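You operate a simulated robot arm through the tools that you are given. There is no shell and no other tool.

You are at the controls of a simulated robot arm. One attempt, no reset.

Task
Screw the lifting ring home; tighten the brass bolt and both lid bolts.
Fine: All on the floor compressor; use the 17 mm spanner from the low red table and put it back on its peg.
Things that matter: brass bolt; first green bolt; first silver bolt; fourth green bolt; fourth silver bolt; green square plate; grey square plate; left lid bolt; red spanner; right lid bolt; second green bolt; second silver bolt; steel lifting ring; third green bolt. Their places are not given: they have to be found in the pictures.

It is judged by the outcome, as a careful person would: the job done as asked, and still so three seconds after it is handed in. It fails if anything else is knocked over, pushed out of place, dropped, spilled or broken. Lids that push on must go on centred and level and be pressed home; caps that screw on are set level and turned clockwise until they are tight.

Robot
A 6-joint arm with a two-finger gripper, fixed in place. Base frame: the origin is at the foot of the arm, x ahead of it, y to its left, z up. Lengths are in mm, angles in degrees, forces in N, time in s.
It reaches about 1298 mm from its shoulder. Its first joint turns from -149.0 to 149.0 degrees. Payload 1.57 kg.
Tool frame: the origin (TCP) lies between the finger pads and is the grasp point; the fingertips stand 21 mm ahead of it; z points along the fingers, y is the line along which they close. Largest opening 70 mm; the body of the gripper starts 50 mm behind the TCP.
Orientation is that of the tool frame in the base frame, as [roll, pitch, yaw] about the fixed x, y, z axes, in that order (R = Rz(yaw) Ry(pitch) Rx(roll)). With the fingers straight down and closing along the base's y, the tool's x points along the base's -x, its y along +y and its z along -z.

Tools
- The arm moves only by the tool apply_moves. Its argument "steps" is a list of rows, each an object of numbers (a shift or turn left out is 0, a gripper value left out holds the last): "wx", "wy", "wz": the turn, a rotation vector about the base's x, y, z in units of 8 degrees (1.0 is 8 degrees); "tx", "ty", "tz": the shift along the base's x, y, z in units of 50 mm (1.0 is 50 mm); "fingers": the finger opening in mm, from 0 to 70. In form: [{"wx": .., "wy": .., "wz": .., "tx": .., "ty": .., "tz": .., "fingers": ..}, ...]. A call has 1 to 20 rows; each row shifts and turns the commanded pose from where the row before left it. A call with a number of a shift or a turn outside -1 to 1 is refused whole. Each row takes 0.2 s and may step no farther than 50 mm and 8.6 degrees from the row before; otherwise, or with a gripper value out of range, the whole call is refused. A pose out of reach is approached as far as the arm can. The call stops where the force on the tool passes 40 N (or 10 N more than at its start, if that is more) or the arm is blocked; 0.2 s more then pass. The fingers move at their own pace and stop on an object; they squeeze with about 30 N. The grip force told is the motor's: it shows also when the fingers shut on nothing. Time passes only in rows, and 0.2 s behind the last, so rows that do not move let the fingers close. The reply holds the time, the measured pose of the TCP, the force on the tool along the base axes, the opening and the grip force, in the units named above and with some noise, with the torque about the TCP (base axes, N m) and any sound that the robot's microphone picked up.
- Cameras (640 x 400 px; columns grow to the right, rows downward): "scene" is fixed at [219.8, -500.4, 1199.9]; the picture's right is [0.78, -0.62, 0.00], its down [-0.21, -0.27, -0.94] and it looks along [0.59, 0.73, -0.34] (base axes); focal length 331 px, centre (320, 200). "wrist" rides on the gripper at [79, 4, -81] in the tool frame; the picture's right is [-0.05, 1.00, 0.00], its down [-0.67, -0.04, -0.74] and it looks along [-0.74, -0.04, 0.67] (tool axes); focal length 256 px, centre (320, 200).
- camera(camera): a new picture of that camera. It takes no simulated time.
- lift_body(by): slides the trunk up (or, below 0, down) by that many mm; the arm rides with it, the base frame stays. It gives what a move gives, with no picture.
- measure_at(camera, pixels): there is no depth. For up to 12 entries [column, row, z] of the newest picture of that camera ("zoom" is the newest enlarged one), the place [x, y] in the base frame at which the ray of that pixel passes the height z, good to about 3 mm. It takes no simulated time.
- enlarge(camera, box): a new picture of the part [left, top, right, bottom] of that camera's present view, enlarged. It takes no simulated time.
- sign_off(): hands the job in; it is judged then, once.

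Unless the task says otherwise, let go and move clear before handing in.

The tools are called after "Request:" by a JSON object that holds its "fn" and its "kwargs". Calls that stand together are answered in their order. apply_moves: Moves the arm, as the interface text tells. Its arguments: {"type":"object","properties":{"steps":{"type":"array","items":{"type":"object","properties":{"wx":{"type":"number"},"wy":{"type":"number"},"wz":{"type":"number"},"tx":{"type":"number"},"ty":{"type":"number"},"tz":{"type":"number"},"fingers":{"type":"number"}}}}},"required":["steps"]} The other tools are called the same way: lift_body (by) slides the trunk up or down; camera (camera) takes a picture; measure_at (camera, pixels) gives the place at which the rays of pixels pass given heights; enlarge (camera, box) takes an enlarged picture of a part of a camera's view; sign_off () hands the job in.

At the start:

```text
time_s: 0.0
position: [654.3, 165.9, 1044.3]
tcp_rot: [180.0, 0.0, -180.0]
contact_force: [-0.1, -0.3, -0.4]
moment: [0.03, 0.0, -0.02]
gripper_width: 70.1
gripper_force: 0.1
trunk travel left (down, up): [-725.0, 245.0]
```

scene: 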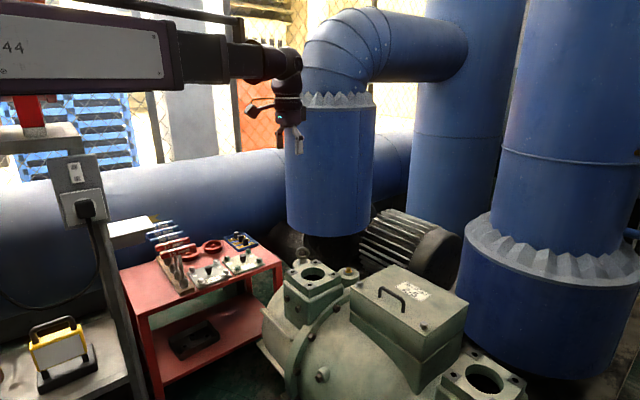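
wrist: 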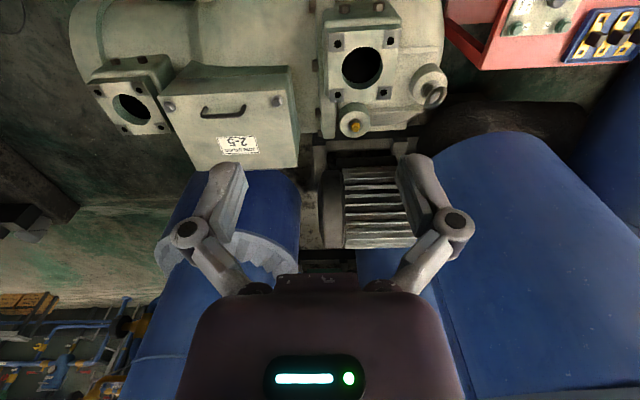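

The scene picture shows the red table around (200,290) and the green compressor with lid, ring near (300,255) and brass bolt near (347,275). I'll enlarge these parts to find details.

Request:
{"fn": "enlarge", "kwargs": {"camera": "scene", "box": [110, 200, 290, 310]}}

Request:
{"fn": "enlarge", "kwargs": {"camera": "scene", "box": [260, 230, 480, 370]}}

Request:
{"fn": "enlarge", "kwargs": {"camera": "wrist", "box": [140, 0, 460, 200]}}

Request:
{"fn": "enlarge", "kwargs": {"camera": "wrist", "box": [440, 0, 640, 125]}}

```text
3.56 times, centred on (200, 255) of scene
```

zoom: 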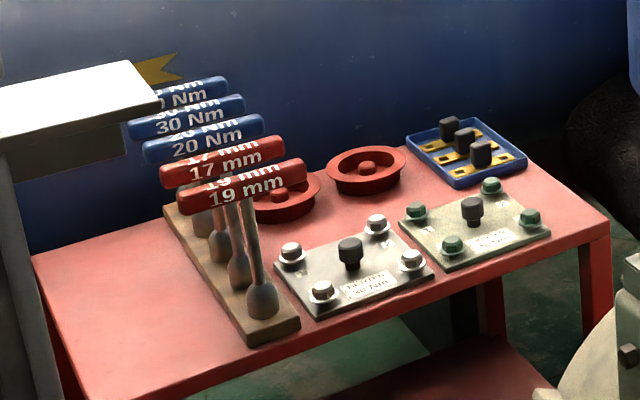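

```text
2.86 times, centred on (370, 300) of scene
```

zoom: 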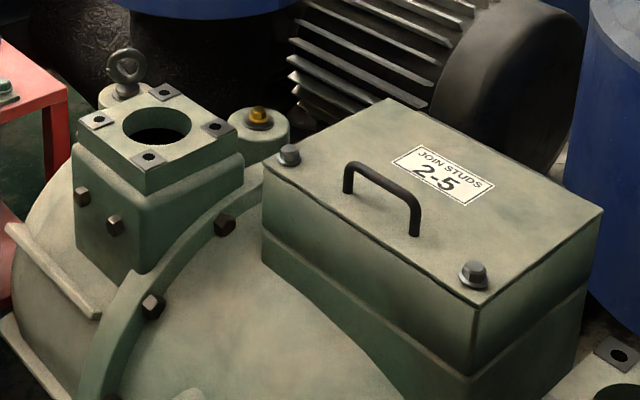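

```text
2.00 times, centred on (300, 100) of wrist
```

zoom: 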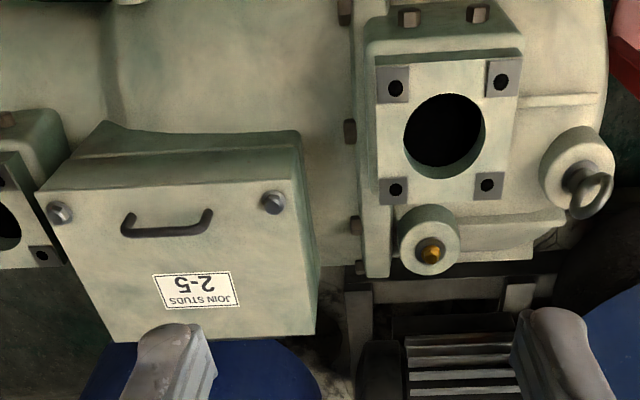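

```text
3.20 times, centred on (540, 62) of wrist
```

zoom: 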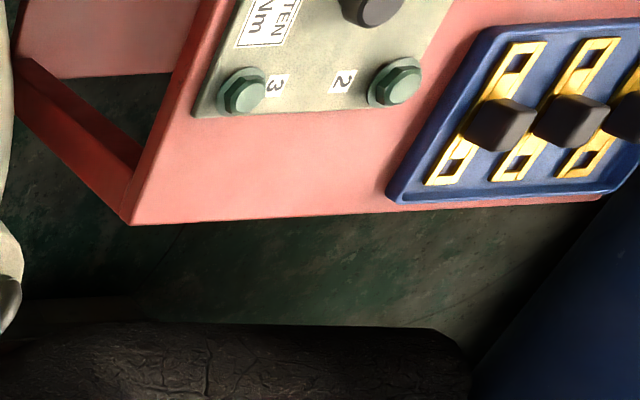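

The views show ring, brass bolt, two lid bolts, and T-handled spanners (17 mm red handle at zoom (222,163)). I'll triangulate heights by measuring the same features in both cameras at several heights.

Request:
{"fn": "measure_at", "kwargs": {"camera": "scene", "pixels": [[359.2, 284.3, 600], [359.2, 284.3, 700], [423, 326, 600], [423, 326, 700], [348.5, 273, 600], [348.5, 273, 700], [301.5, 262, 600], [301.5, 262, 700], [309, 272, 600], [309, 272, 700], [260.5, 260, 500], [260.5, 260, 600]]}}

Request:
{"fn": "measure_at", "kwargs": {"camera": "wrist", "pixels": [[276.5, 101.5, 600], [276.5, 101.5, 700], [171, 106.5, 600], [171, 106.5, 700], [355.5, 126.5, 600], [355.5, 126.5, 700], [434, 96, 600], [434, 96, 700], [362, 68, 600], [362, 68, 700], [515.5, 28, 500], [515.5, 28, 600]]}}

```text
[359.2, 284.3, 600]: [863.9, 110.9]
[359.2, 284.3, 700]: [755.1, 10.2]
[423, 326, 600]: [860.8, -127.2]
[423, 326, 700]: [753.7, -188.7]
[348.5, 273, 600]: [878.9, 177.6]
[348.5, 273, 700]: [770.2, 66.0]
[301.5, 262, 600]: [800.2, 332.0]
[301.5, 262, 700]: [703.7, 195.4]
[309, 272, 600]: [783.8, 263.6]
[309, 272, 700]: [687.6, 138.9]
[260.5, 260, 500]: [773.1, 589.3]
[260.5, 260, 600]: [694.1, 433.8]
```

```text
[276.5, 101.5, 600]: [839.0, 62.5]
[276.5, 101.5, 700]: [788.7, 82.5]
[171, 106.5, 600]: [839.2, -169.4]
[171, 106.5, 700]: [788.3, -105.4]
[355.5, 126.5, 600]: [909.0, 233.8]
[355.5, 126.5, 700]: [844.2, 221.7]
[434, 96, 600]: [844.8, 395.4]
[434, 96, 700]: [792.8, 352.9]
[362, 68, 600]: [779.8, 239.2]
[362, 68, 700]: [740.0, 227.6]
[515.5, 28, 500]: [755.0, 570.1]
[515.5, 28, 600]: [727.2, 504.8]
```

Triangulation gives lid bolts near z≈640 at (818,70) and (821,-148), brass bolt near (943,241,543), table top near z≈520. I'll move the camera back and toward the table for a better look.

Request:
{"fn": "apply_moves", "kwargs": {"steps": [{"tx": -1}, {"tx": -1}, {"tx": -0.5, "ty": 0.7}, {"ty": 1}, {"ty": 1}, {"ty": 1}, {"ty": 1}, {"ty": 1}, {"ty": 1}]}}

Request:
{"fn": "camera", "kwargs": {"camera": "wrist"}}

Request:
{"fn": "camera", "kwargs": {"camera": "scene"}}

```text
time_s: 2.0
position: [531.1, 501.4, 1044.6]
tcp_rot: [179.9, -0.1, -179.9]
contact_force: [0.0, 0.0, 1.1]
moment: [0.02, -0.01, 0.01]
gripper_width: 69.9
gripper_force: 0.1
trunk travel left (down, up): [-725.0, 245.0]
```

```text
taken
```

wrist: 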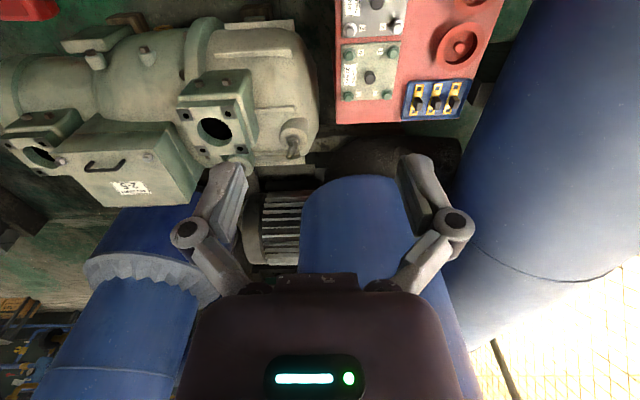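

```text
taken
```

scene: 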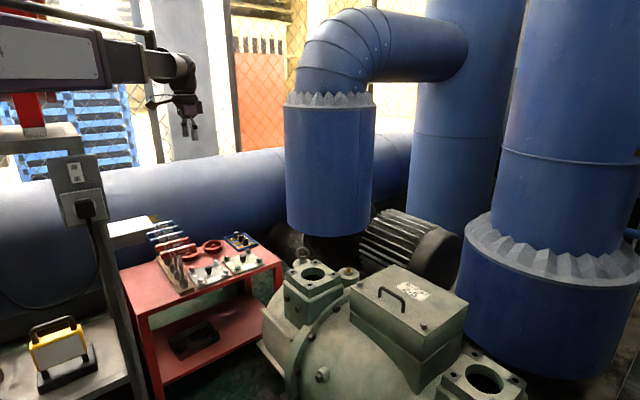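

The table's right end is visible at wrist (400,60), but the rack lies further toward the arm (off the top). I'll measure the rack's approximate place and tilt/back off to see it.

Request:
{"fn": "measure_at", "kwargs": {"camera": "scene", "pixels": [[180, 292, 520], [162, 262, 520], [193, 290, 520], [193, 287, 560], [172.5, 244.6, 680], [172.5, 244.6, 640], [125, 272, 520], [150, 318, 520], [283, 260, 520], [240, 243, 520], [243, 262, 520], [209, 275, 520]]}}

Request:
{"fn": "measure_at", "kwargs": {"camera": "wrist", "pixels": [[336, 122, 520], [455, 120, 520], [370, 77, 520], [377, 3, 520], [291, 136, 540], [396, 96, 520], [391, 52, 520], [460, 45, 520]]}}

```text
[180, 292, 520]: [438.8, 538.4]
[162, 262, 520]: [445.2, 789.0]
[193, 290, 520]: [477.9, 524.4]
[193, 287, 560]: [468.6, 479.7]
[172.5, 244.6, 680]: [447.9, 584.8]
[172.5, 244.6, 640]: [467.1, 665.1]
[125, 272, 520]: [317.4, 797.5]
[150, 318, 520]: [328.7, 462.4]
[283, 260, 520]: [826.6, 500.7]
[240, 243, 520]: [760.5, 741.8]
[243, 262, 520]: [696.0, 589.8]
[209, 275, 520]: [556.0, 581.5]
```

```text
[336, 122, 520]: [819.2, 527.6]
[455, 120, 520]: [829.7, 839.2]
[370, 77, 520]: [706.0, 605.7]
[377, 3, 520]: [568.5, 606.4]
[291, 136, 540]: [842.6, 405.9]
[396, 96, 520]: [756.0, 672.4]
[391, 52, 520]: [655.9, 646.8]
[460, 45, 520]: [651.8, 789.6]
```

Table top is about z≈510, spanning x≈320–826, y≈460–840, with the rack around x≈450. I'll yaw the wrist so its camera looks toward +y and covers the rack.

Request:
{"fn": "apply_moves", "kwargs": {"steps": [{"wz": 1}, {"wz": 1}, {"wz": 1}, {"wz": 1}, {"wz": 1}, {"wz": 1}, {"wz": 1}, {"wz": 1}, {"wz": 1}, {"wz": 1}, {"wz": 1}, {"wz": 0.25}]}}

Request:
{"fn": "camera", "kwargs": {"camera": "wrist"}}

```text
time_s: 4.6
position: [530.4, 501.1, 1042.9]
tcp_rot: [-179.9, 0.1, -89.9]
contact_force: [0.2, 0.2, -0.6]
moment: [-0.01, -0.01, 0.02]
gripper_width: 70.0
gripper_force: 0.1
trunk travel left (down, up): [-725.0, 245.0]
```

```text
taken
```

wrist: 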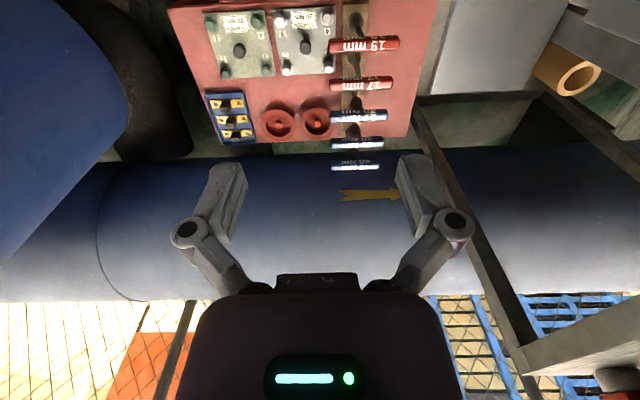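

Request:
{"fn": "enlarge", "kwargs": {"camera": "wrist", "box": [170, 0, 450, 175]}}

Request:
{"fn": "enlarge", "kwargs": {"camera": "wrist", "box": [300, 0, 440, 88]}}

```text
2.29 times, centred on (310, 88) of wrist
```

zoom: 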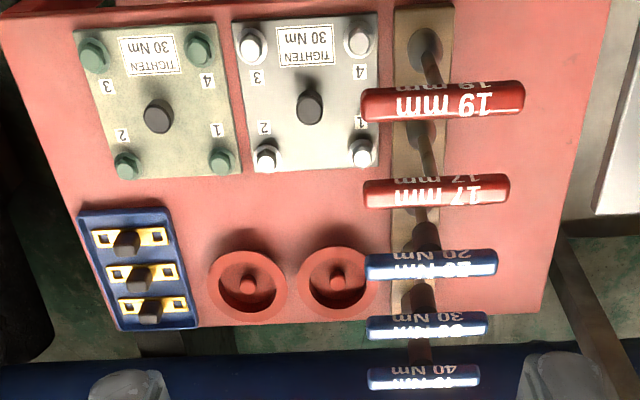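

```text
4.55 times, centred on (370, 44) of wrist
```

zoom: 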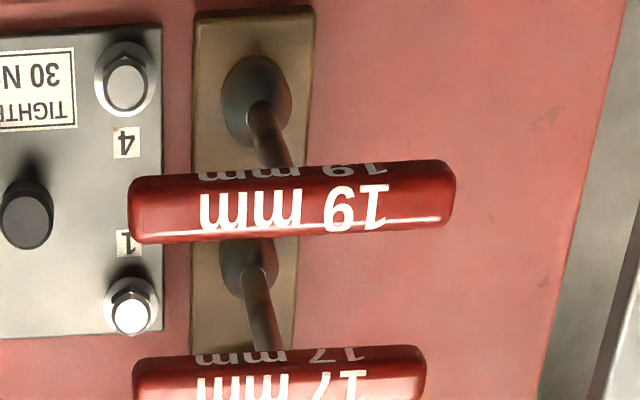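

The rack holds vertical T-handled spanners: 19 mm nearest at wrist (364,45), 17 mm next at (361,84), then blue torque ones. I'll triangulate the 17 mm and 19 mm handles and sockets.

Request:
{"fn": "measure_at", "kwargs": {"camera": "wrist", "pixels": [[360.7, 83.6, 620], [360.7, 83.6, 680], [363.7, 44.8, 620], [363.7, 44.8, 680], [356.5, 22, 530], [356.5, 22, 560], [355, 58, 530], [355, 58, 560], [343, 2, 515], [369, 2, 515], [331, 83, 660], [389, 83, 660]]}}

Request:
{"fn": "measure_at", "kwargs": {"camera": "scene", "pixels": [[172.5, 244.6, 620], [172.5, 244.6, 680], [177.8, 251.3, 620], [177.8, 251.3, 680], [183.7, 284, 530], [183.7, 284, 560], [177, 275.5, 530], [177, 275.5, 560]]}}

```text
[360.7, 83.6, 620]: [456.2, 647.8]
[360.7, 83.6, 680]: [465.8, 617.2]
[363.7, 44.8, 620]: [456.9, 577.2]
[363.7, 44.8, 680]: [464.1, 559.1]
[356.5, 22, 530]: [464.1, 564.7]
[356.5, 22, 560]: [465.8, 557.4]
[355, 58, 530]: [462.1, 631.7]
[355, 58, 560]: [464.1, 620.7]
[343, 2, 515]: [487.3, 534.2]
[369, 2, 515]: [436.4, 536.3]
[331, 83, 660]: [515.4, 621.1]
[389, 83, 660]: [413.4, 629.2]
```

```text
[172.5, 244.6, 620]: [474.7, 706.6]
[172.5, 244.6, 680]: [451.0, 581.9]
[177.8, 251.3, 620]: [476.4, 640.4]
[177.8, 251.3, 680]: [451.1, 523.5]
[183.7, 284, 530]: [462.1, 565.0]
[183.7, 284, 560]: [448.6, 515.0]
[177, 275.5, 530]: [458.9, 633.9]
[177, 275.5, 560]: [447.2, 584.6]
```

Triangulation puts the 17 mm handle bar at about (462, 629, 657), lying along x, with the 19 mm one 64 mm nearer in y. I'll yaw back so the fingers close along y, and move above it at z≈800 for a closer look.

Request:
{"fn": "apply_moves", "kwargs": {"steps": [{"wz": -1, "tx": -0.12, "ty": 0.21, "fingers": 45}, {"wz": -1, "tx": -0.12, "ty": 0.21}, {"wz": -1, "tx": -0.12, "ty": 0.21}, {"wz": -1, "tx": -0.12, "ty": 0.21}, {"wz": -1, "tx": -0.12, "ty": 0.21}, {"wz": -1, "tx": -0.12, "ty": 0.21}, {"wz": -1, "tx": -0.12, "ty": 0.21}, {"wz": -1, "tx": -0.12, "ty": 0.21}, {"wz": -1, "tx": -0.12, "ty": 0.21}, {"wz": -1, "tx": -0.12, "ty": 0.21}, {"wz": -1, "tx": -0.12, "ty": 0.21}, {"wz": -0.25, "tx": -0.05, "ty": 0.26}, {"tz": -1}, {"tz": -1}, {"tz": -1}, {"tz": -1}, {"tz": -0.8}]}}

Request:
{"fn": "camera", "kwargs": {"camera": "wrist"}}

Request:
{"fn": "camera", "kwargs": {"camera": "scene"}}

```text
time_s: 8.2
position: [461.4, 628.8, 1043.7]
tcp_rot: [-179.9, 0.1, 180.0]
contact_force: [-0.6, 0.6, -1.1]
moment: [-0.03, 0.01, -0.02]
gripper_width: 45.1
gripper_force: 0.0
out of reach, approached as far as the arm can: row 13, 14, 15, 16, 17
trunk travel left (down, up): [-725.0, 245.0]
```

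```text
taken
```

wrist: 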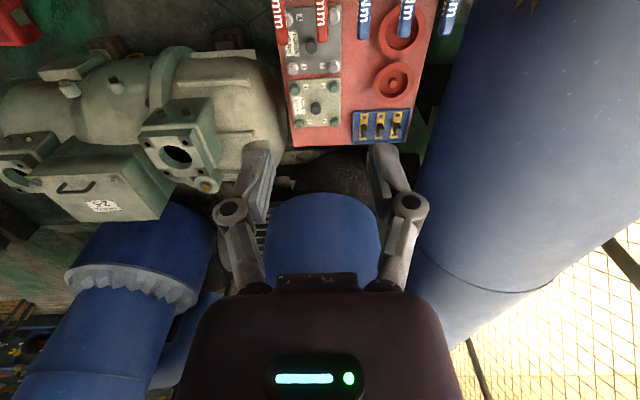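

```text
taken
```

scene: 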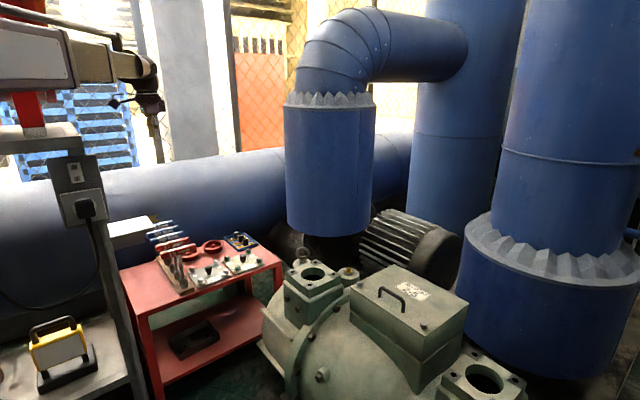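

The arm stopped at z≈1044 because lower poses are out of reach; the reply says rows 13–17 were unreachable, so I'll use the trunk for height. The post with the red item triangulates to (184,829,1067), clear of the arm, so I'll lower the trunk in stages.

Request:
{"fn": "lift_body", "kwargs": {"by": -120}}

Request:
{"fn": "camera", "kwargs": {"camera": "scene"}}

```text
time_s: 9.7
position: [460.9, 628.2, 923.9]
tcp_rot: [-180.0, 0.1, 179.9]
contact_force: [0.9, -0.8, -0.4]
moment: [0.0, -0.04, 0.0]
gripper_width: 45.2
gripper_force: 0.0
trunk travel left (down, up): [-605.0, 365.0]
```

```text
taken
```

scene: 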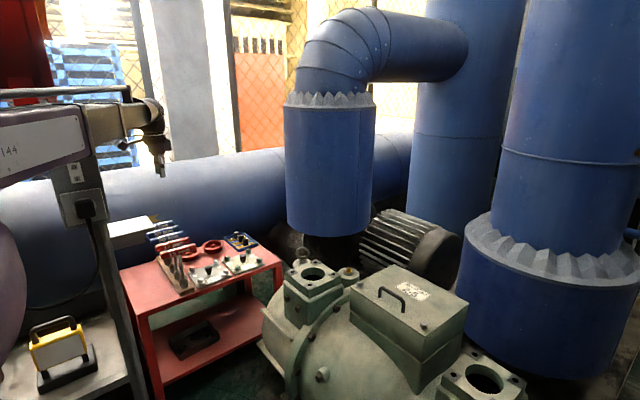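

The trunk lowered by 120 with no contact and the arm passes in front of the post. I'll test whether the commanded pose stayed put with a null row, then check the arm's own downward reach by 10 mm.

Request:
{"fn": "apply_moves", "kwargs": {"steps": [{}, {"tz": -0.2}]}}

```text
time_s: 10.3
position: [461.9, 628.8, 923.7]
tcp_rot: [179.9, -0.1, 180.0]
contact_force: [0.2, 0.4, -0.2]
moment: [0.03, -0.02, 0.01]
gripper_width: 44.9
gripper_force: 0.0
out of reach, approached as far as the arm can: row 2
trunk travel left (down, up): [-605.0, 365.0]
```

Null row held the pose, and moving down is still beyond the arm, so the trunk does the lowering. I'll lower it another 150 and look with the wrist camera.

Request:
{"fn": "lift_body", "kwargs": {"by": -150}}

Request:
{"fn": "camera", "kwargs": {"camera": "wrist"}}

Request:
{"fn": "camera", "kwargs": {"camera": "scene"}}

```text
time_s: 12.1
position: [461.6, 629.0, 774.1]
tcp_rot: [180.0, 0.0, 179.9]
contact_force: [0.3, 0.8, -0.3]
moment: [0.02, -0.03, -0.02]
gripper_width: 45.0
gripper_force: 0.1
trunk travel left (down, up): [-455.0, 515.0]
```

```text
taken
```

wrist: 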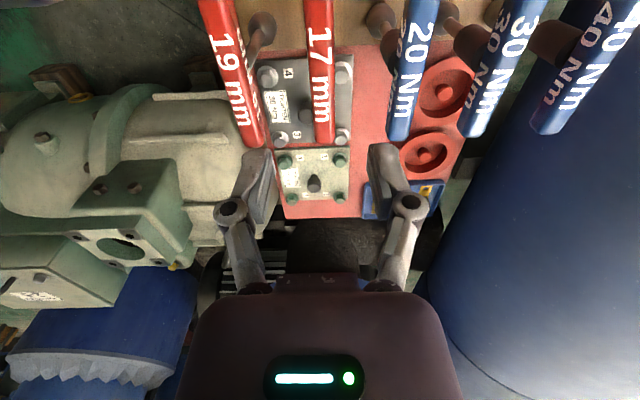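

```text
taken
```

scene: 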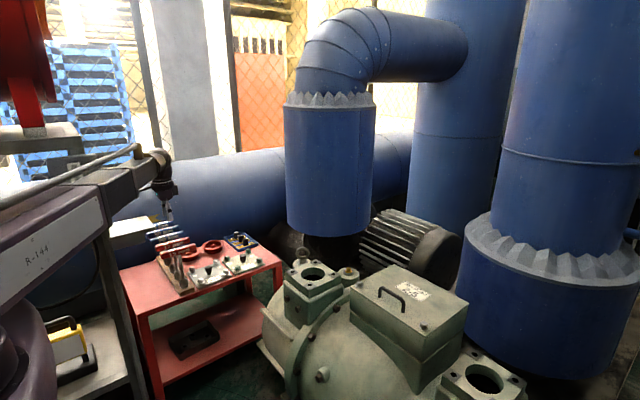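

The 17 mm bar runs from the top of the wrist picture down to about (325,143). I'll measure its end and line along the bar at handle height, plus neighbours.

Request:
{"fn": "measure_at", "kwargs": {"camera": "wrist", "pixels": [[325, 140, 657], [320, 70, 657], [318, 10, 657], [306, 70, 657], [334, 70, 657], [235, 70, 657], [410, 60, 657], [262, 25, 530], [383, 20, 530], [325, 143, 648], [325, 143, 666]]}}

Request:
{"fn": "enlarge", "kwargs": {"camera": "scene", "box": [130, 180, 230, 300]}}

Request:
{"fn": "enlarge", "kwargs": {"camera": "wrist", "box": [200, 0, 440, 150]}}

```text
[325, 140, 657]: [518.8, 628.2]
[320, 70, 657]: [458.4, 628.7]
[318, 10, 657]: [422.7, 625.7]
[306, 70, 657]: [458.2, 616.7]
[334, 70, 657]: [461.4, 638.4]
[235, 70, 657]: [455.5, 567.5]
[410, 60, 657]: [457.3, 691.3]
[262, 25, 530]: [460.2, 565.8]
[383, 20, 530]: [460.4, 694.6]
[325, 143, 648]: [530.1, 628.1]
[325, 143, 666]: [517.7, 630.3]
```

```text
3.33 times, centred on (180, 240) of scene
```

zoom: 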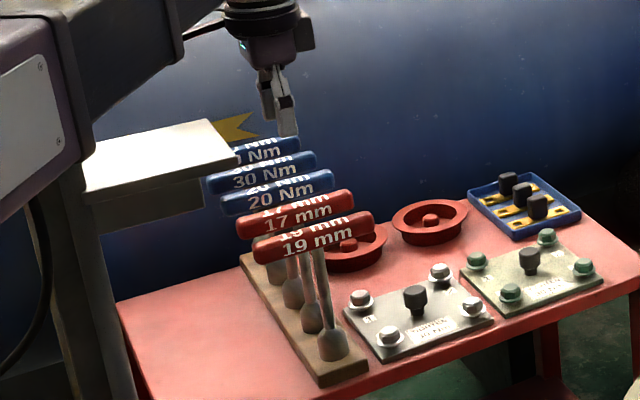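

```text
2.67 times, centred on (320, 75) of wrist
```

zoom: 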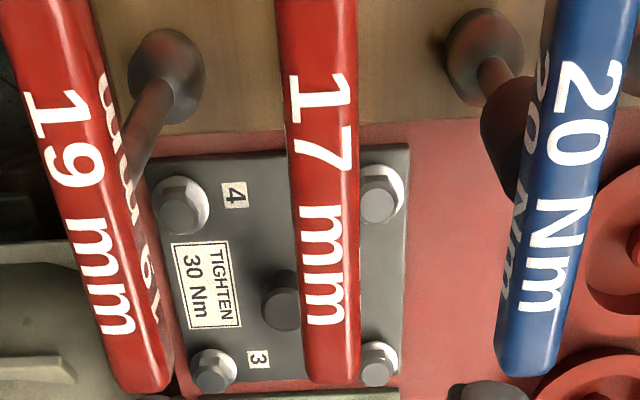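

Handle is at y≈628.5, shaft at x≈461, so the gripper is nicely aligned. Before lowering further I must check the white shelf near scene (135,232) and the post versus the forearm, so I'll enlarge that.

Request:
{"fn": "enlarge", "kwargs": {"camera": "scene", "box": [0, 120, 200, 245]}}

Request:
{"fn": "enlarge", "kwargs": {"camera": "scene", "box": [0, 240, 180, 400]}}

```text
3.20 times, centred on (100, 182) of scene
```

zoom: 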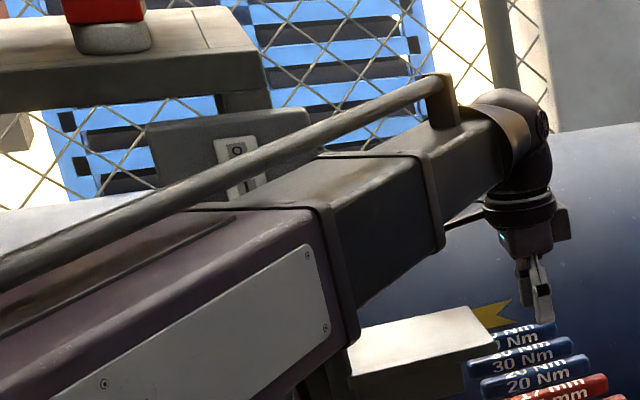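

```text
2.50 times, centred on (90, 320) of scene
```

zoom: 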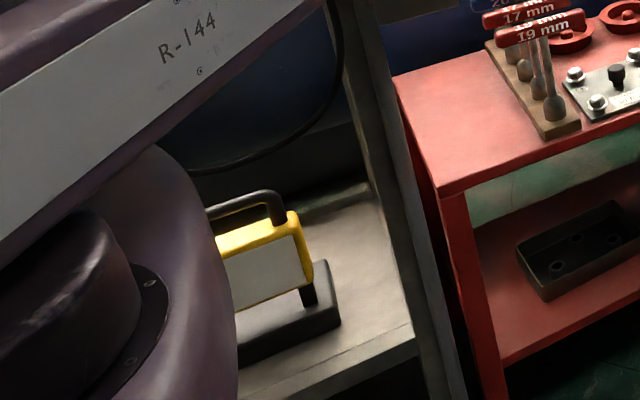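

The white shelf near scene (135,232) triangulates to roughly x≤392, y 455–580, z≈805, right under the boom, so lowering blindly could hit it. I'll raise 100 and swing the wrist camera round (clockwise, away from the shelf) to look back at it.

Request:
{"fn": "lift_body", "kwargs": {"by": 100}}

Request:
{"fn": "apply_moves", "kwargs": {"steps": [{"wz": -1}, {"wz": -1}, {"wz": -1}, {"wz": -1}, {"wz": -1}, {"wz": -1}, {"wz": -1}, {"wz": -1}, {"wz": -1}, {"wz": -1}, {"wz": -1}, {"wz": -1}, {"wz": -1}, {"wz": -1}, {"wz": -1}, {"wz": -1}, {"wz": -1}]}}

Request:
{"fn": "camera", "kwargs": {"camera": "wrist"}}

```text
time_s: 13.4
position: [460.1, 628.7, 873.7]
tcp_rot: [180.0, 0.0, -180.0]
contact_force: [-0.3, 0.4, -0.3]
moment: [-0.03, -0.01, -0.03]
gripper_width: 45.1
gripper_force: 0.1
trunk travel left (down, up): [-555.0, 415.0]
```

```text
time_s: 17.0
position: [461.5, 628.7, 874.0]
tcp_rot: [-179.9, 0.0, 64.2]
contact_force: [0.7, -0.1, 0.3]
moment: [0.0, 0.0, -0.01]
gripper_width: 44.9
gripper_force: 0.0
out of reach, approached as far as the arm can: row 15, 16, 17
trunk travel left (down, up): [-555.0, 415.0]
```

```text
taken
```

wrist: 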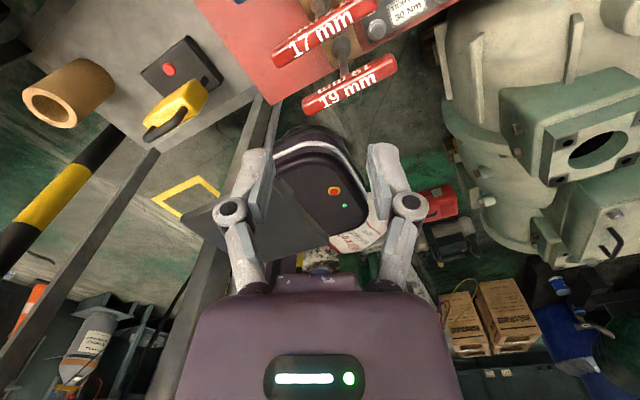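

The wrist camera now looks back toward the base; yaw stopped at 64° (a joint limit). I see bench, lamp (175,100), a post from (280,100) to (170,400), and a grey plate near (250,220) — I'll enlarge these.

Request:
{"fn": "enlarge", "kwargs": {"camera": "wrist", "box": [120, 60, 440, 260]}}

Request:
{"fn": "enlarge", "kwargs": {"camera": "wrist", "box": [0, 0, 320, 200]}}

Request:
{"fn": "camera", "kwargs": {"camera": "scene"}}

```text
2.00 times, centred on (280, 160) of wrist
```

zoom: 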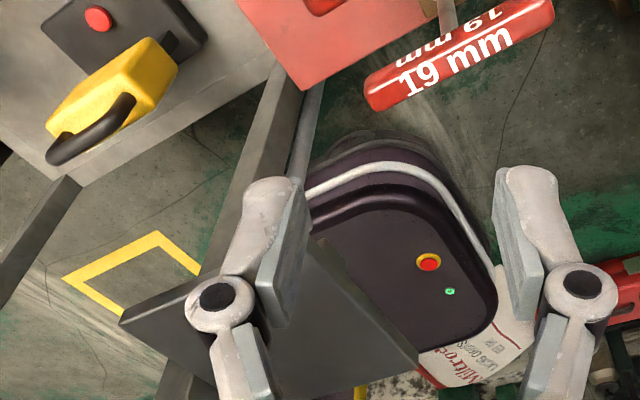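

```text
2.00 times, centred on (160, 100) of wrist
```

zoom: 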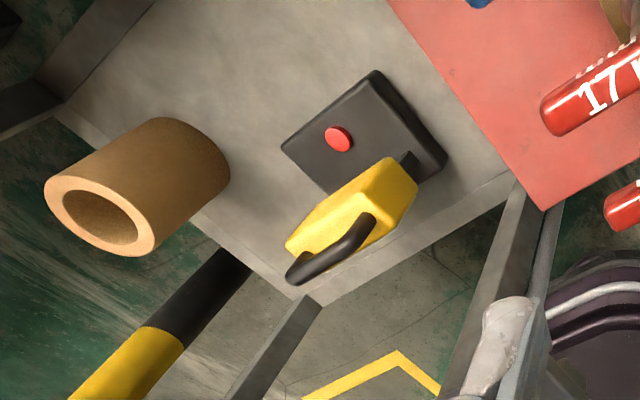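

```text
taken
```

scene: 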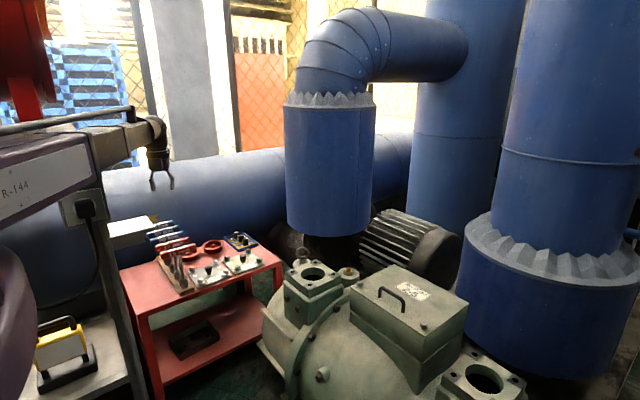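

The grey plate corners at wrist (180,220), (280,178), (327,240) match the shelf seen in the scene at (144,216) and (154,228). I'll measure both to pin its height.

Request:
{"fn": "enlarge", "kwargs": {"camera": "scene", "box": [90, 130, 210, 260]}}

Request:
{"fn": "measure_at", "kwargs": {"camera": "wrist", "pixels": [[180, 220, 780], [180, 220, 820], [280, 177.5, 780], [280, 177.5, 820], [327.5, 240, 780], [327.5, 240, 820]]}}

Request:
{"fn": "measure_at", "kwargs": {"camera": "scene", "pixels": [[144.4, 215.7, 780], [144.4, 215.7, 820], [154.5, 227.8, 780], [154.5, 227.8, 820]]}}

```text
3.08 times, centred on (150, 195) of scene
```

zoom: 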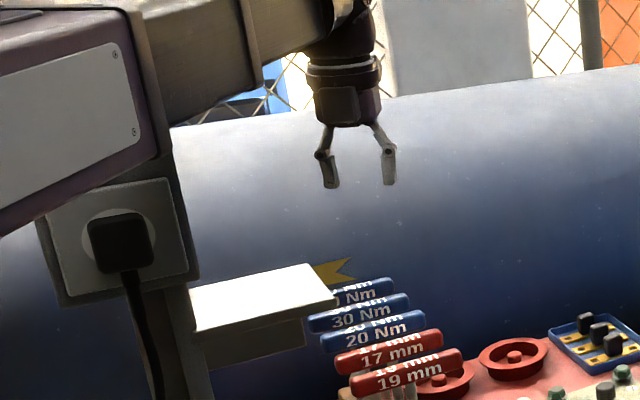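

```text
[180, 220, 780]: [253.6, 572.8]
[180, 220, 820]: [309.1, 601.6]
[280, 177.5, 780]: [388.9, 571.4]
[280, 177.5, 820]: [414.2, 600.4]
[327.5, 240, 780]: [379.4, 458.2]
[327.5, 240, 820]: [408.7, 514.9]
```

```text
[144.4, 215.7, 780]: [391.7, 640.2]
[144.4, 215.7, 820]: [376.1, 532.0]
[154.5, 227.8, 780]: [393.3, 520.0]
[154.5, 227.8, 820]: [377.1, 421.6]
```

The shelf is about x 285–390, y 481–586, top z≈800, and the boom runs right above it. I'll test how the boom behaves by yawing back a bit and raising with the arm only, watching the scene picture.

Request:
{"fn": "apply_moves", "kwargs": {"steps": [{"tz": 1}, {"tz": 1}, {"tz": 1}]}}

Request:
{"fn": "camera", "kwargs": {"camera": "scene"}}

```text
time_s: 17.8
position: [460.9, 628.9, 873.2]
tcp_rot: [-180.0, 0.0, 64.4]
contact_force: [-0.7, 0.2, -0.7]
moment: [-0.02, 0.0, 0.02]
gripper_width: 44.9
gripper_force: 0.1
out of reach, approached as far as the arm can: row 1, 2, 3
trunk travel left (down, up): [-555.0, 415.0]
```

```text
taken
```

scene: 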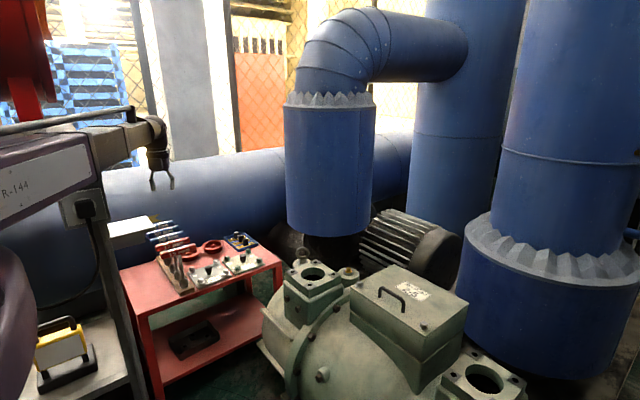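

Arm-only z motion is impossible, so the boom is always horizontal about 140–150 mm above the TCP and only the trunk changes height; gripping high on the bar (TCP≈670) leaves the boom just above the shelf. I'll find the counter-clockwise yaw range now, since I want the camera on the +x side, away from the shelf.

Request:
{"fn": "apply_moves", "kwargs": {"steps": [{"wz": 1}, {"wz": 1}, {"wz": 1}, {"wz": 1}, {"wz": 1}, {"wz": 1}, {"wz": 1}, {"wz": 1}, {"wz": 1}, {"wz": 1}, {"wz": 1}, {"wz": 1}, {"wz": 1}, {"wz": 1}, {"wz": 1}, {"wz": 1}, {"wz": 1}, {"wz": 1}, {"wz": 1}]}}

Request:
{"fn": "apply_moves", "kwargs": {"steps": [{"wz": 1}, {"wz": 1}, {"wz": 1}, {"wz": 1}, {"wz": 1}, {"wz": 1}, {"wz": 1}, {"wz": 1}, {"wz": 1}, {"wz": 1}, {"wz": 1}, {"wz": 1}, {"wz": 1}, {"wz": 1}, {"wz": 1}, {"wz": 1}, {"wz": 1}, {"wz": 1}]}}

Request:
{"fn": "camera", "kwargs": {"camera": "wrist"}}

```text
time_s: 21.8
position: [459.0, 628.8, 873.7]
tcp_rot: [-179.8, 0.0, -143.5]
contact_force: [-1.1, 0.3, 0.7]
moment: [0.0, -0.01, 0.0]
gripper_width: 44.8
gripper_force: 0.1
trunk travel left (down, up): [-555.0, 415.0]
```

```text
time_s: 25.6
position: [459.6, 630.2, 872.7]
tcp_rot: [-179.8, 0.1, 0.4]
contact_force: [0.4, 0.7, 1.1]
moment: [0.02, -0.02, -0.02]
gripper_width: 44.8
gripper_force: 0.0
trunk travel left (down, up): [-555.0, 415.0]
```

```text
taken
```

wrist: 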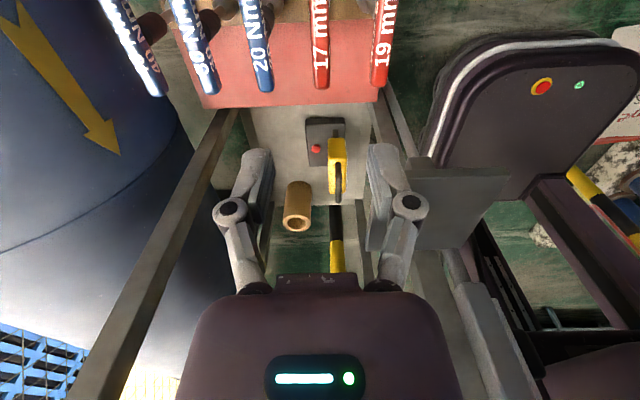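

Yaw 0 is reached with the camera now on the +x side, looking back: 17 mm bar at (320,40), shelf plate at about (405–510,165–250). I'll enlarge the shelf and handles to refine their positions.

Request:
{"fn": "enlarge", "kwargs": {"camera": "wrist", "box": [360, 130, 560, 255]}}

Request:
{"fn": "enlarge", "kwargs": {"camera": "wrist", "box": [220, 0, 420, 125]}}

Request:
{"fn": "measure_at", "kwargs": {"camera": "wrist", "pixels": [[320, 40, 657], [321, 85, 657], [317, 5, 657], [382, 40, 657], [262, 40, 657]]}}

```text
3.20 times, centred on (460, 192) of wrist
```

zoom: 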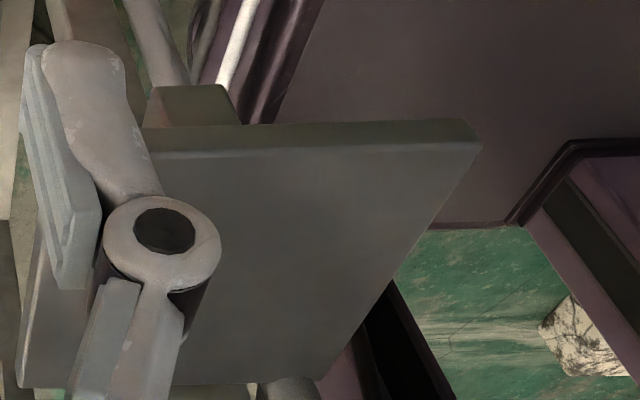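

```text
3.20 times, centred on (320, 62) of wrist
```

zoom: 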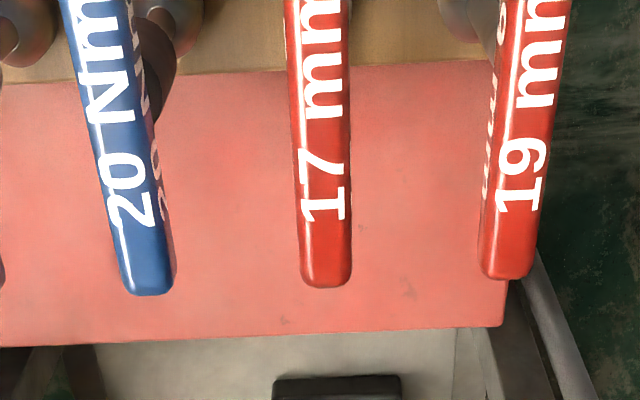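

```text
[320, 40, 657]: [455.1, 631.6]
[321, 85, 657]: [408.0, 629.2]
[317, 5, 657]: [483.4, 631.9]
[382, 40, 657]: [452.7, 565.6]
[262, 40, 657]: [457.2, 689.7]
```

I'll measure the shelf corners in this view at trial heights to compare with the earlier fit, and the handle's end more exactly.

Request:
{"fn": "enlarge", "kwargs": {"camera": "wrist", "box": [360, 130, 560, 255]}}

Request:
{"fn": "measure_at", "kwargs": {"camera": "wrist", "pixels": [[510, 176.4, 780], [510, 176.4, 800], [510, 176.4, 820], [460.6, 249.8, 780], [460.6, 249.8, 800], [460.6, 249.8, 820], [366, 249.8, 780], [366, 249.8, 800], [366, 249.8, 820], [510, 169, 780]]}}

Request:
{"fn": "measure_at", "kwargs": {"camera": "scene", "pixels": [[154.9, 226.8, 780], [154.9, 226.8, 800], [154.9, 226.8, 820], [146.1, 215.5, 780], [146.1, 215.5, 800], [146.1, 215.5, 820], [109.4, 238.2, 780], [109.4, 238.2, 800], [109.4, 238.2, 820]]}}

```text
3.20 times, centred on (460, 192) of wrist
```

zoom: 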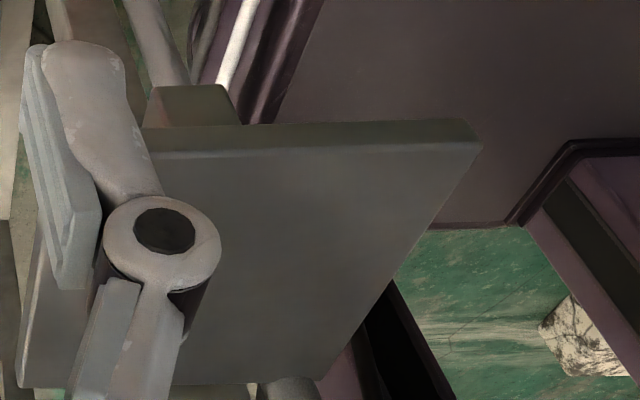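

```text
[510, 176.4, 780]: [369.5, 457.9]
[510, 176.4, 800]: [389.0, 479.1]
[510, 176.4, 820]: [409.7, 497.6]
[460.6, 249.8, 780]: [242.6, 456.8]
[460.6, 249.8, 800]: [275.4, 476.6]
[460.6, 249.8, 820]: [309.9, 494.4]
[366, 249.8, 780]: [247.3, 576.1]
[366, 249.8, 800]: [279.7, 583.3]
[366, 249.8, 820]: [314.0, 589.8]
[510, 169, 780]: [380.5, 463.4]
```

```text
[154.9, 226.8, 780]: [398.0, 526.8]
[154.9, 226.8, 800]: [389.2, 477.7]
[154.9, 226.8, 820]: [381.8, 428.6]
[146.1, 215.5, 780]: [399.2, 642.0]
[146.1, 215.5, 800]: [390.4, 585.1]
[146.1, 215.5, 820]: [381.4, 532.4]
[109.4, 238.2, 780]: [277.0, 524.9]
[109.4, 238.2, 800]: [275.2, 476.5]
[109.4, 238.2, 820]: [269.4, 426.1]
```

Both views now agree exactly at z=800: shelf spans x 275–390, y 478–585 with its top at z=800. Now I'll pin the boom's underside height from the scene view by measuring its near/far edges.

Request:
{"fn": "enlarge", "kwargs": {"camera": "scene", "box": [70, 90, 190, 200]}}

```text
3.64 times, centred on (130, 145) of scene
```

zoom: 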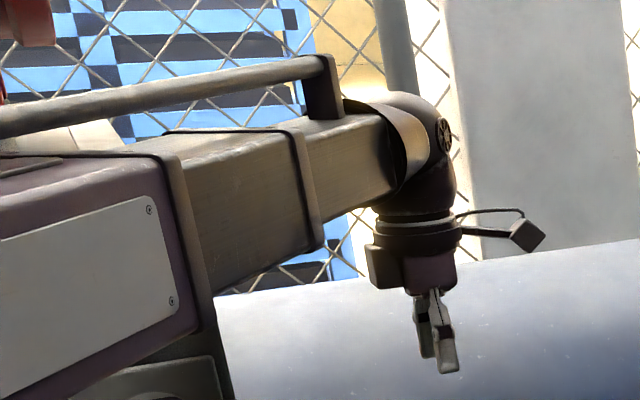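

Request:
{"fn": "enlarge", "kwargs": {"camera": "scene", "box": [100, 118, 164, 158]}}

Request:
{"fn": "enlarge", "kwargs": {"camera": "scene", "box": [110, 140, 164, 174]}}

```text
10.00 times, centred on (132, 138) of scene
```

zoom: 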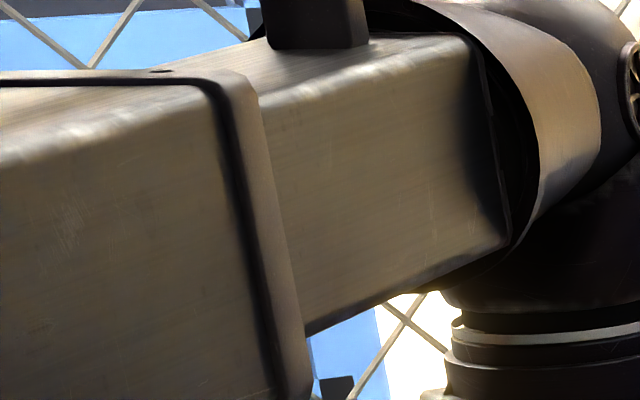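

```text
11.76 times, centred on (137, 157) of scene
```

zoom: 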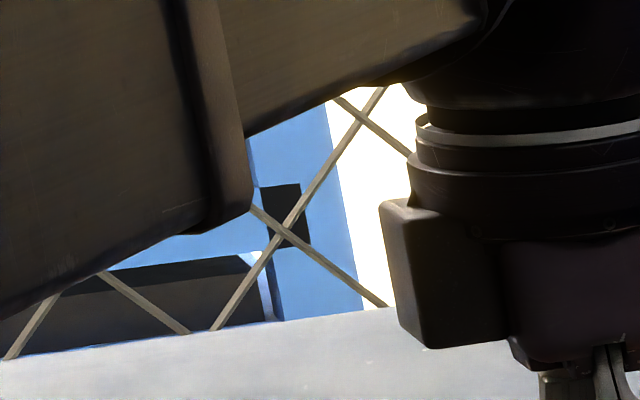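

Request:
{"fn": "measure_at", "kwargs": {"camera": "scene", "pixels": [[131.9, 151.05, 1000], [131.9, 151.05, 1040], [142.5, 147.2, 1000], [142.5, 147.2, 1040], [126.2, 128.5, 1060], [126.2, 128.5, 1110], [145, 123.2, 1060], [145, 123.2, 1110], [126.8, 122.2, 1060], [126.8, 122.2, 1110], [130.6, 157.85, 1000], [130.6, 157.85, 1040]]}}

```text
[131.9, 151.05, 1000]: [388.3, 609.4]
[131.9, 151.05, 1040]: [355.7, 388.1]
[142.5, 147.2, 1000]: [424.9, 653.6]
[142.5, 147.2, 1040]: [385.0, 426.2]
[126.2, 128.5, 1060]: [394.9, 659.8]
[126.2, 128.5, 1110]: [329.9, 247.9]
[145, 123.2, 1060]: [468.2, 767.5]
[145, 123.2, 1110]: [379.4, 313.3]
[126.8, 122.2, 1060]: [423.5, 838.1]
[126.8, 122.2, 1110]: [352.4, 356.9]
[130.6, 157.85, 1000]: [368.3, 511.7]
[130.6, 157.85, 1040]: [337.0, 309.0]
```

The boom's thin section over the shelf has its underside about 156 mm above the TCP (flange 146 mm but short of the shelf), so at TCP≈666 there is over 20 mm clearance above the shelf's z=800. I'll centre on the shaft axis (461.5, 629.7) and lower in stages.

Request:
{"fn": "apply_moves", "kwargs": {"steps": [{"tx": 0.04, "ty": -0.01}, {}]}}

Request:
{"fn": "lift_body", "kwargs": {"by": -150}}

Request:
{"fn": "camera", "kwargs": {"camera": "wrist"}}

Request:
{"fn": "enlarge", "kwargs": {"camera": "scene", "box": [80, 150, 240, 290]}}

```text
time_s: 26.2
position: [461.6, 629.6, 873.4]
tcp_rot: [180.0, 0.1, 0.3]
contact_force: [-0.5, 0.1, -0.3]
moment: [0.02, 0.01, -0.01]
gripper_width: 45.0
gripper_force: 0.1
trunk travel left (down, up): [-555.0, 415.0]
```

```text
time_s: 27.9
position: [462.2, 628.8, 724.2]
tcp_rot: [-179.9, 0.0, 0.3]
contact_force: [0.4, -0.5, -1.5]
moment: [0.03, -0.01, 0.0]
gripper_width: 45.0
gripper_force: 0.0
trunk travel left (down, up): [-405.0, 565.0]
```

```text
taken
```

wrist: 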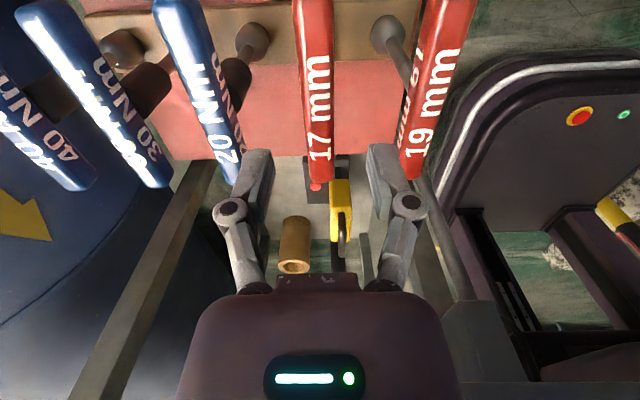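

```text
2.86 times, centred on (160, 220) of scene
```

zoom: 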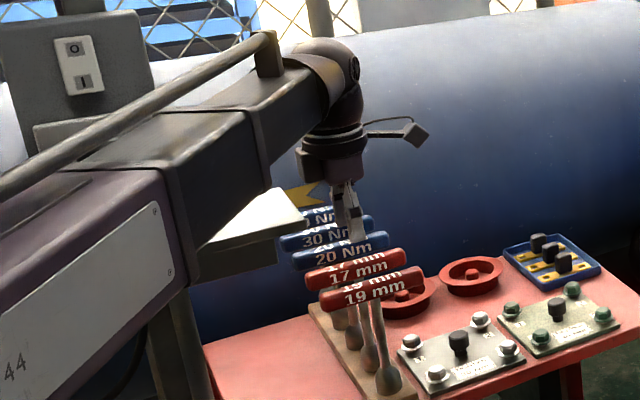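

The bar runs between the two fingers at wrist (316,90). I'll measure its line and edges at this range to correct y before lowering.

Request:
{"fn": "enlarge", "kwargs": {"camera": "wrist", "box": [240, 0, 400, 200]}}

Request:
{"fn": "measure_at", "kwargs": {"camera": "wrist", "pixels": [[313, 20, 657], [316, 90, 657], [319, 160, 657], [302, 90, 657], [330, 90, 657], [319, 183, 657], [251, 35, 535], [388, 33, 535]]}}

```text
2.00 times, centred on (320, 100) of wrist
```

zoom: 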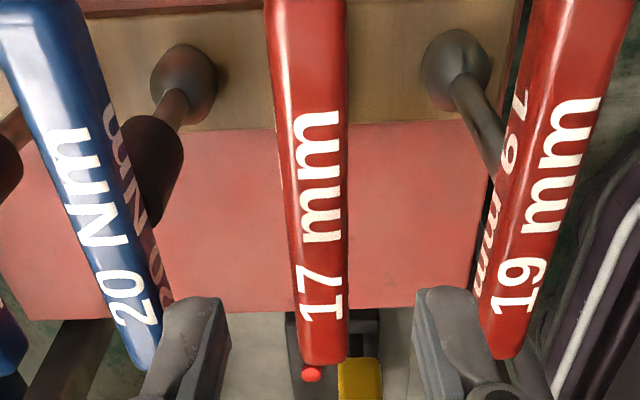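

```text
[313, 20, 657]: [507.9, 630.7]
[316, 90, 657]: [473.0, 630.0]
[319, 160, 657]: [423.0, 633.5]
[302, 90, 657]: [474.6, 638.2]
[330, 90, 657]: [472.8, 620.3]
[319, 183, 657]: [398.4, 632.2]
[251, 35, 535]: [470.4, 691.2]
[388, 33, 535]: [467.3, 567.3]
```

Bar is about 18 mm wide centred at y≈629.5, matching the TCP. I'll lower 58 mm to TCP≈666 so the pads straddle it.

Request:
{"fn": "lift_body", "kwargs": {"by": -58}}

Request:
{"fn": "camera", "kwargs": {"camera": "wrist"}}

Request:
{"fn": "enlarge", "kwargs": {"camera": "scene", "box": [100, 160, 220, 260]}}

```text
time_s: 28.9
position: [462.4, 629.4, 665.6]
tcp_rot: [-179.8, 0.0, 0.3]
contact_force: [-0.5, 0.4, 0.1]
moment: [-0.01, -0.02, 0.01]
gripper_width: 44.8
gripper_force: 0.0
trunk travel left (down, up): [-347.0, 623.0]
```

```text
taken
```

wrist: 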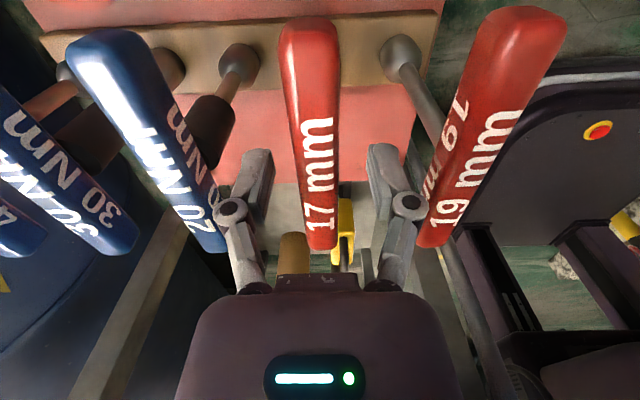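

```text
4.00 times, centred on (160, 210) of scene
```

zoom: 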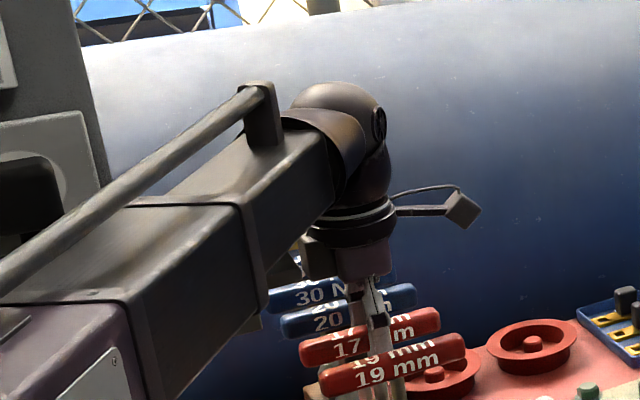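

No contact force and the bar sits between the fingers. I'll close the gripper on it.

Request:
{"fn": "apply_moves", "kwargs": {"steps": [{"fingers": 10}, {}, {}, {}]}}

Request:
{"fn": "camera", "kwargs": {"camera": "wrist"}}

```text
time_s: 29.9
position: [462.3, 629.3, 665.7]
tcp_rot: [-179.9, 0.1, 0.2]
contact_force: [-1.0, 0.5, 4.8]
moment: [-0.01, 0.01, -0.02]
gripper_width: 18.6
gripper_force: 29.4
trunk travel left (down, up): [-347.0, 623.0]
```

```text
taken
```

wrist: 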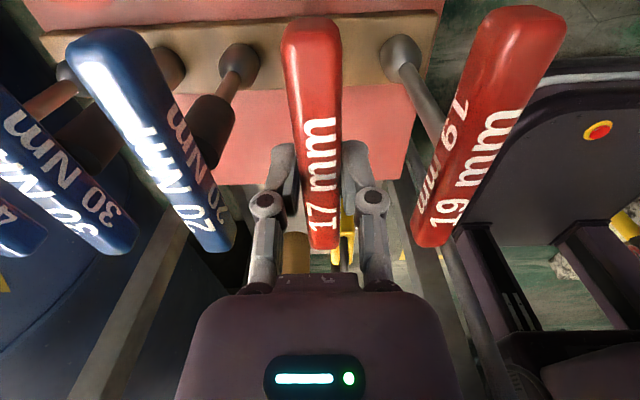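

Gripped at 18.6 mm with 29 N. I'll lift the trunk 30 mm and check the spanner rises cleanly off its peg.

Request:
{"fn": "lift_body", "kwargs": {"by": 30}}

Request:
{"fn": "camera", "kwargs": {"camera": "wrist"}}

Request:
{"fn": "enlarge", "kwargs": {"camera": "scene", "box": [120, 180, 240, 300]}}

```text
time_s: 30.7
position: [461.4, 628.1, 695.7]
tcp_rot: [-180.0, -0.1, 0.4]
contact_force: [-0.5, -0.1, -2.0]
moment: [0.0, -0.03, -0.03]
gripper_width: 18.4
gripper_force: 30.3
trunk travel left (down, up): [-377.0, 593.0]
```

```text
taken
```

wrist: 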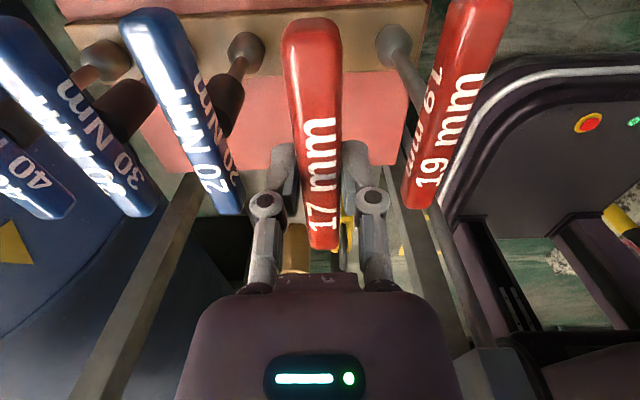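

```text
3.33 times, centred on (180, 240) of scene
```

zoom: 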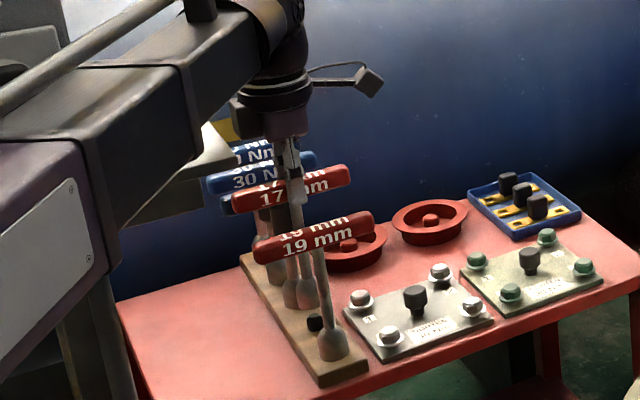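

The black peg is visible below the raised socket (zoom 314,322), so the spanner is off cleanly with ~2 N weight. I'll lift to about z=900 to clear everything before swinging toward the compressor.

Request:
{"fn": "lift_body", "kwargs": {"by": 204}}

Request:
{"fn": "camera", "kwargs": {"camera": "scene"}}

Request:
{"fn": "enlarge", "kwargs": {"camera": "scene", "box": [110, 110, 230, 230]}}

```text
time_s: 32.9
position: [461.2, 629.7, 900.7]
tcp_rot: [-179.9, 0.0, 0.3]
contact_force: [-0.6, 0.2, -1.9]
moment: [0.0, -0.03, 0.03]
gripper_width: 18.3
gripper_force: 30.2
trunk travel left (down, up): [-581.0, 389.0]
```

```text
taken
```

scene: 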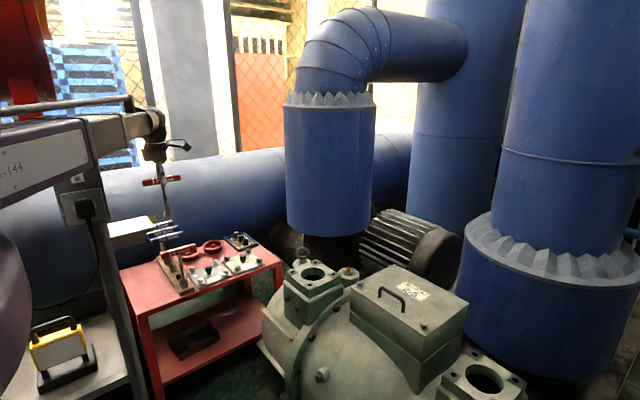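

```text
3.33 times, centred on (170, 170) of scene
```

zoom: 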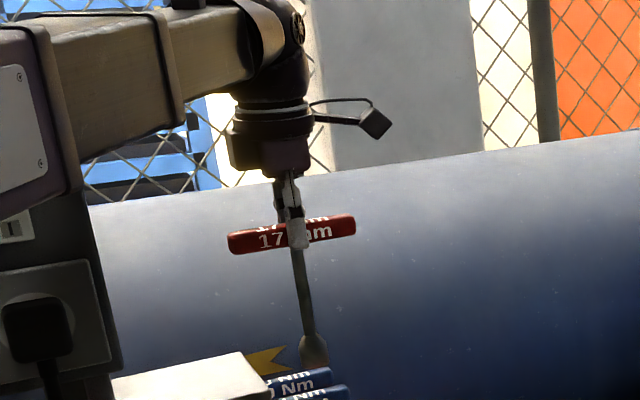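

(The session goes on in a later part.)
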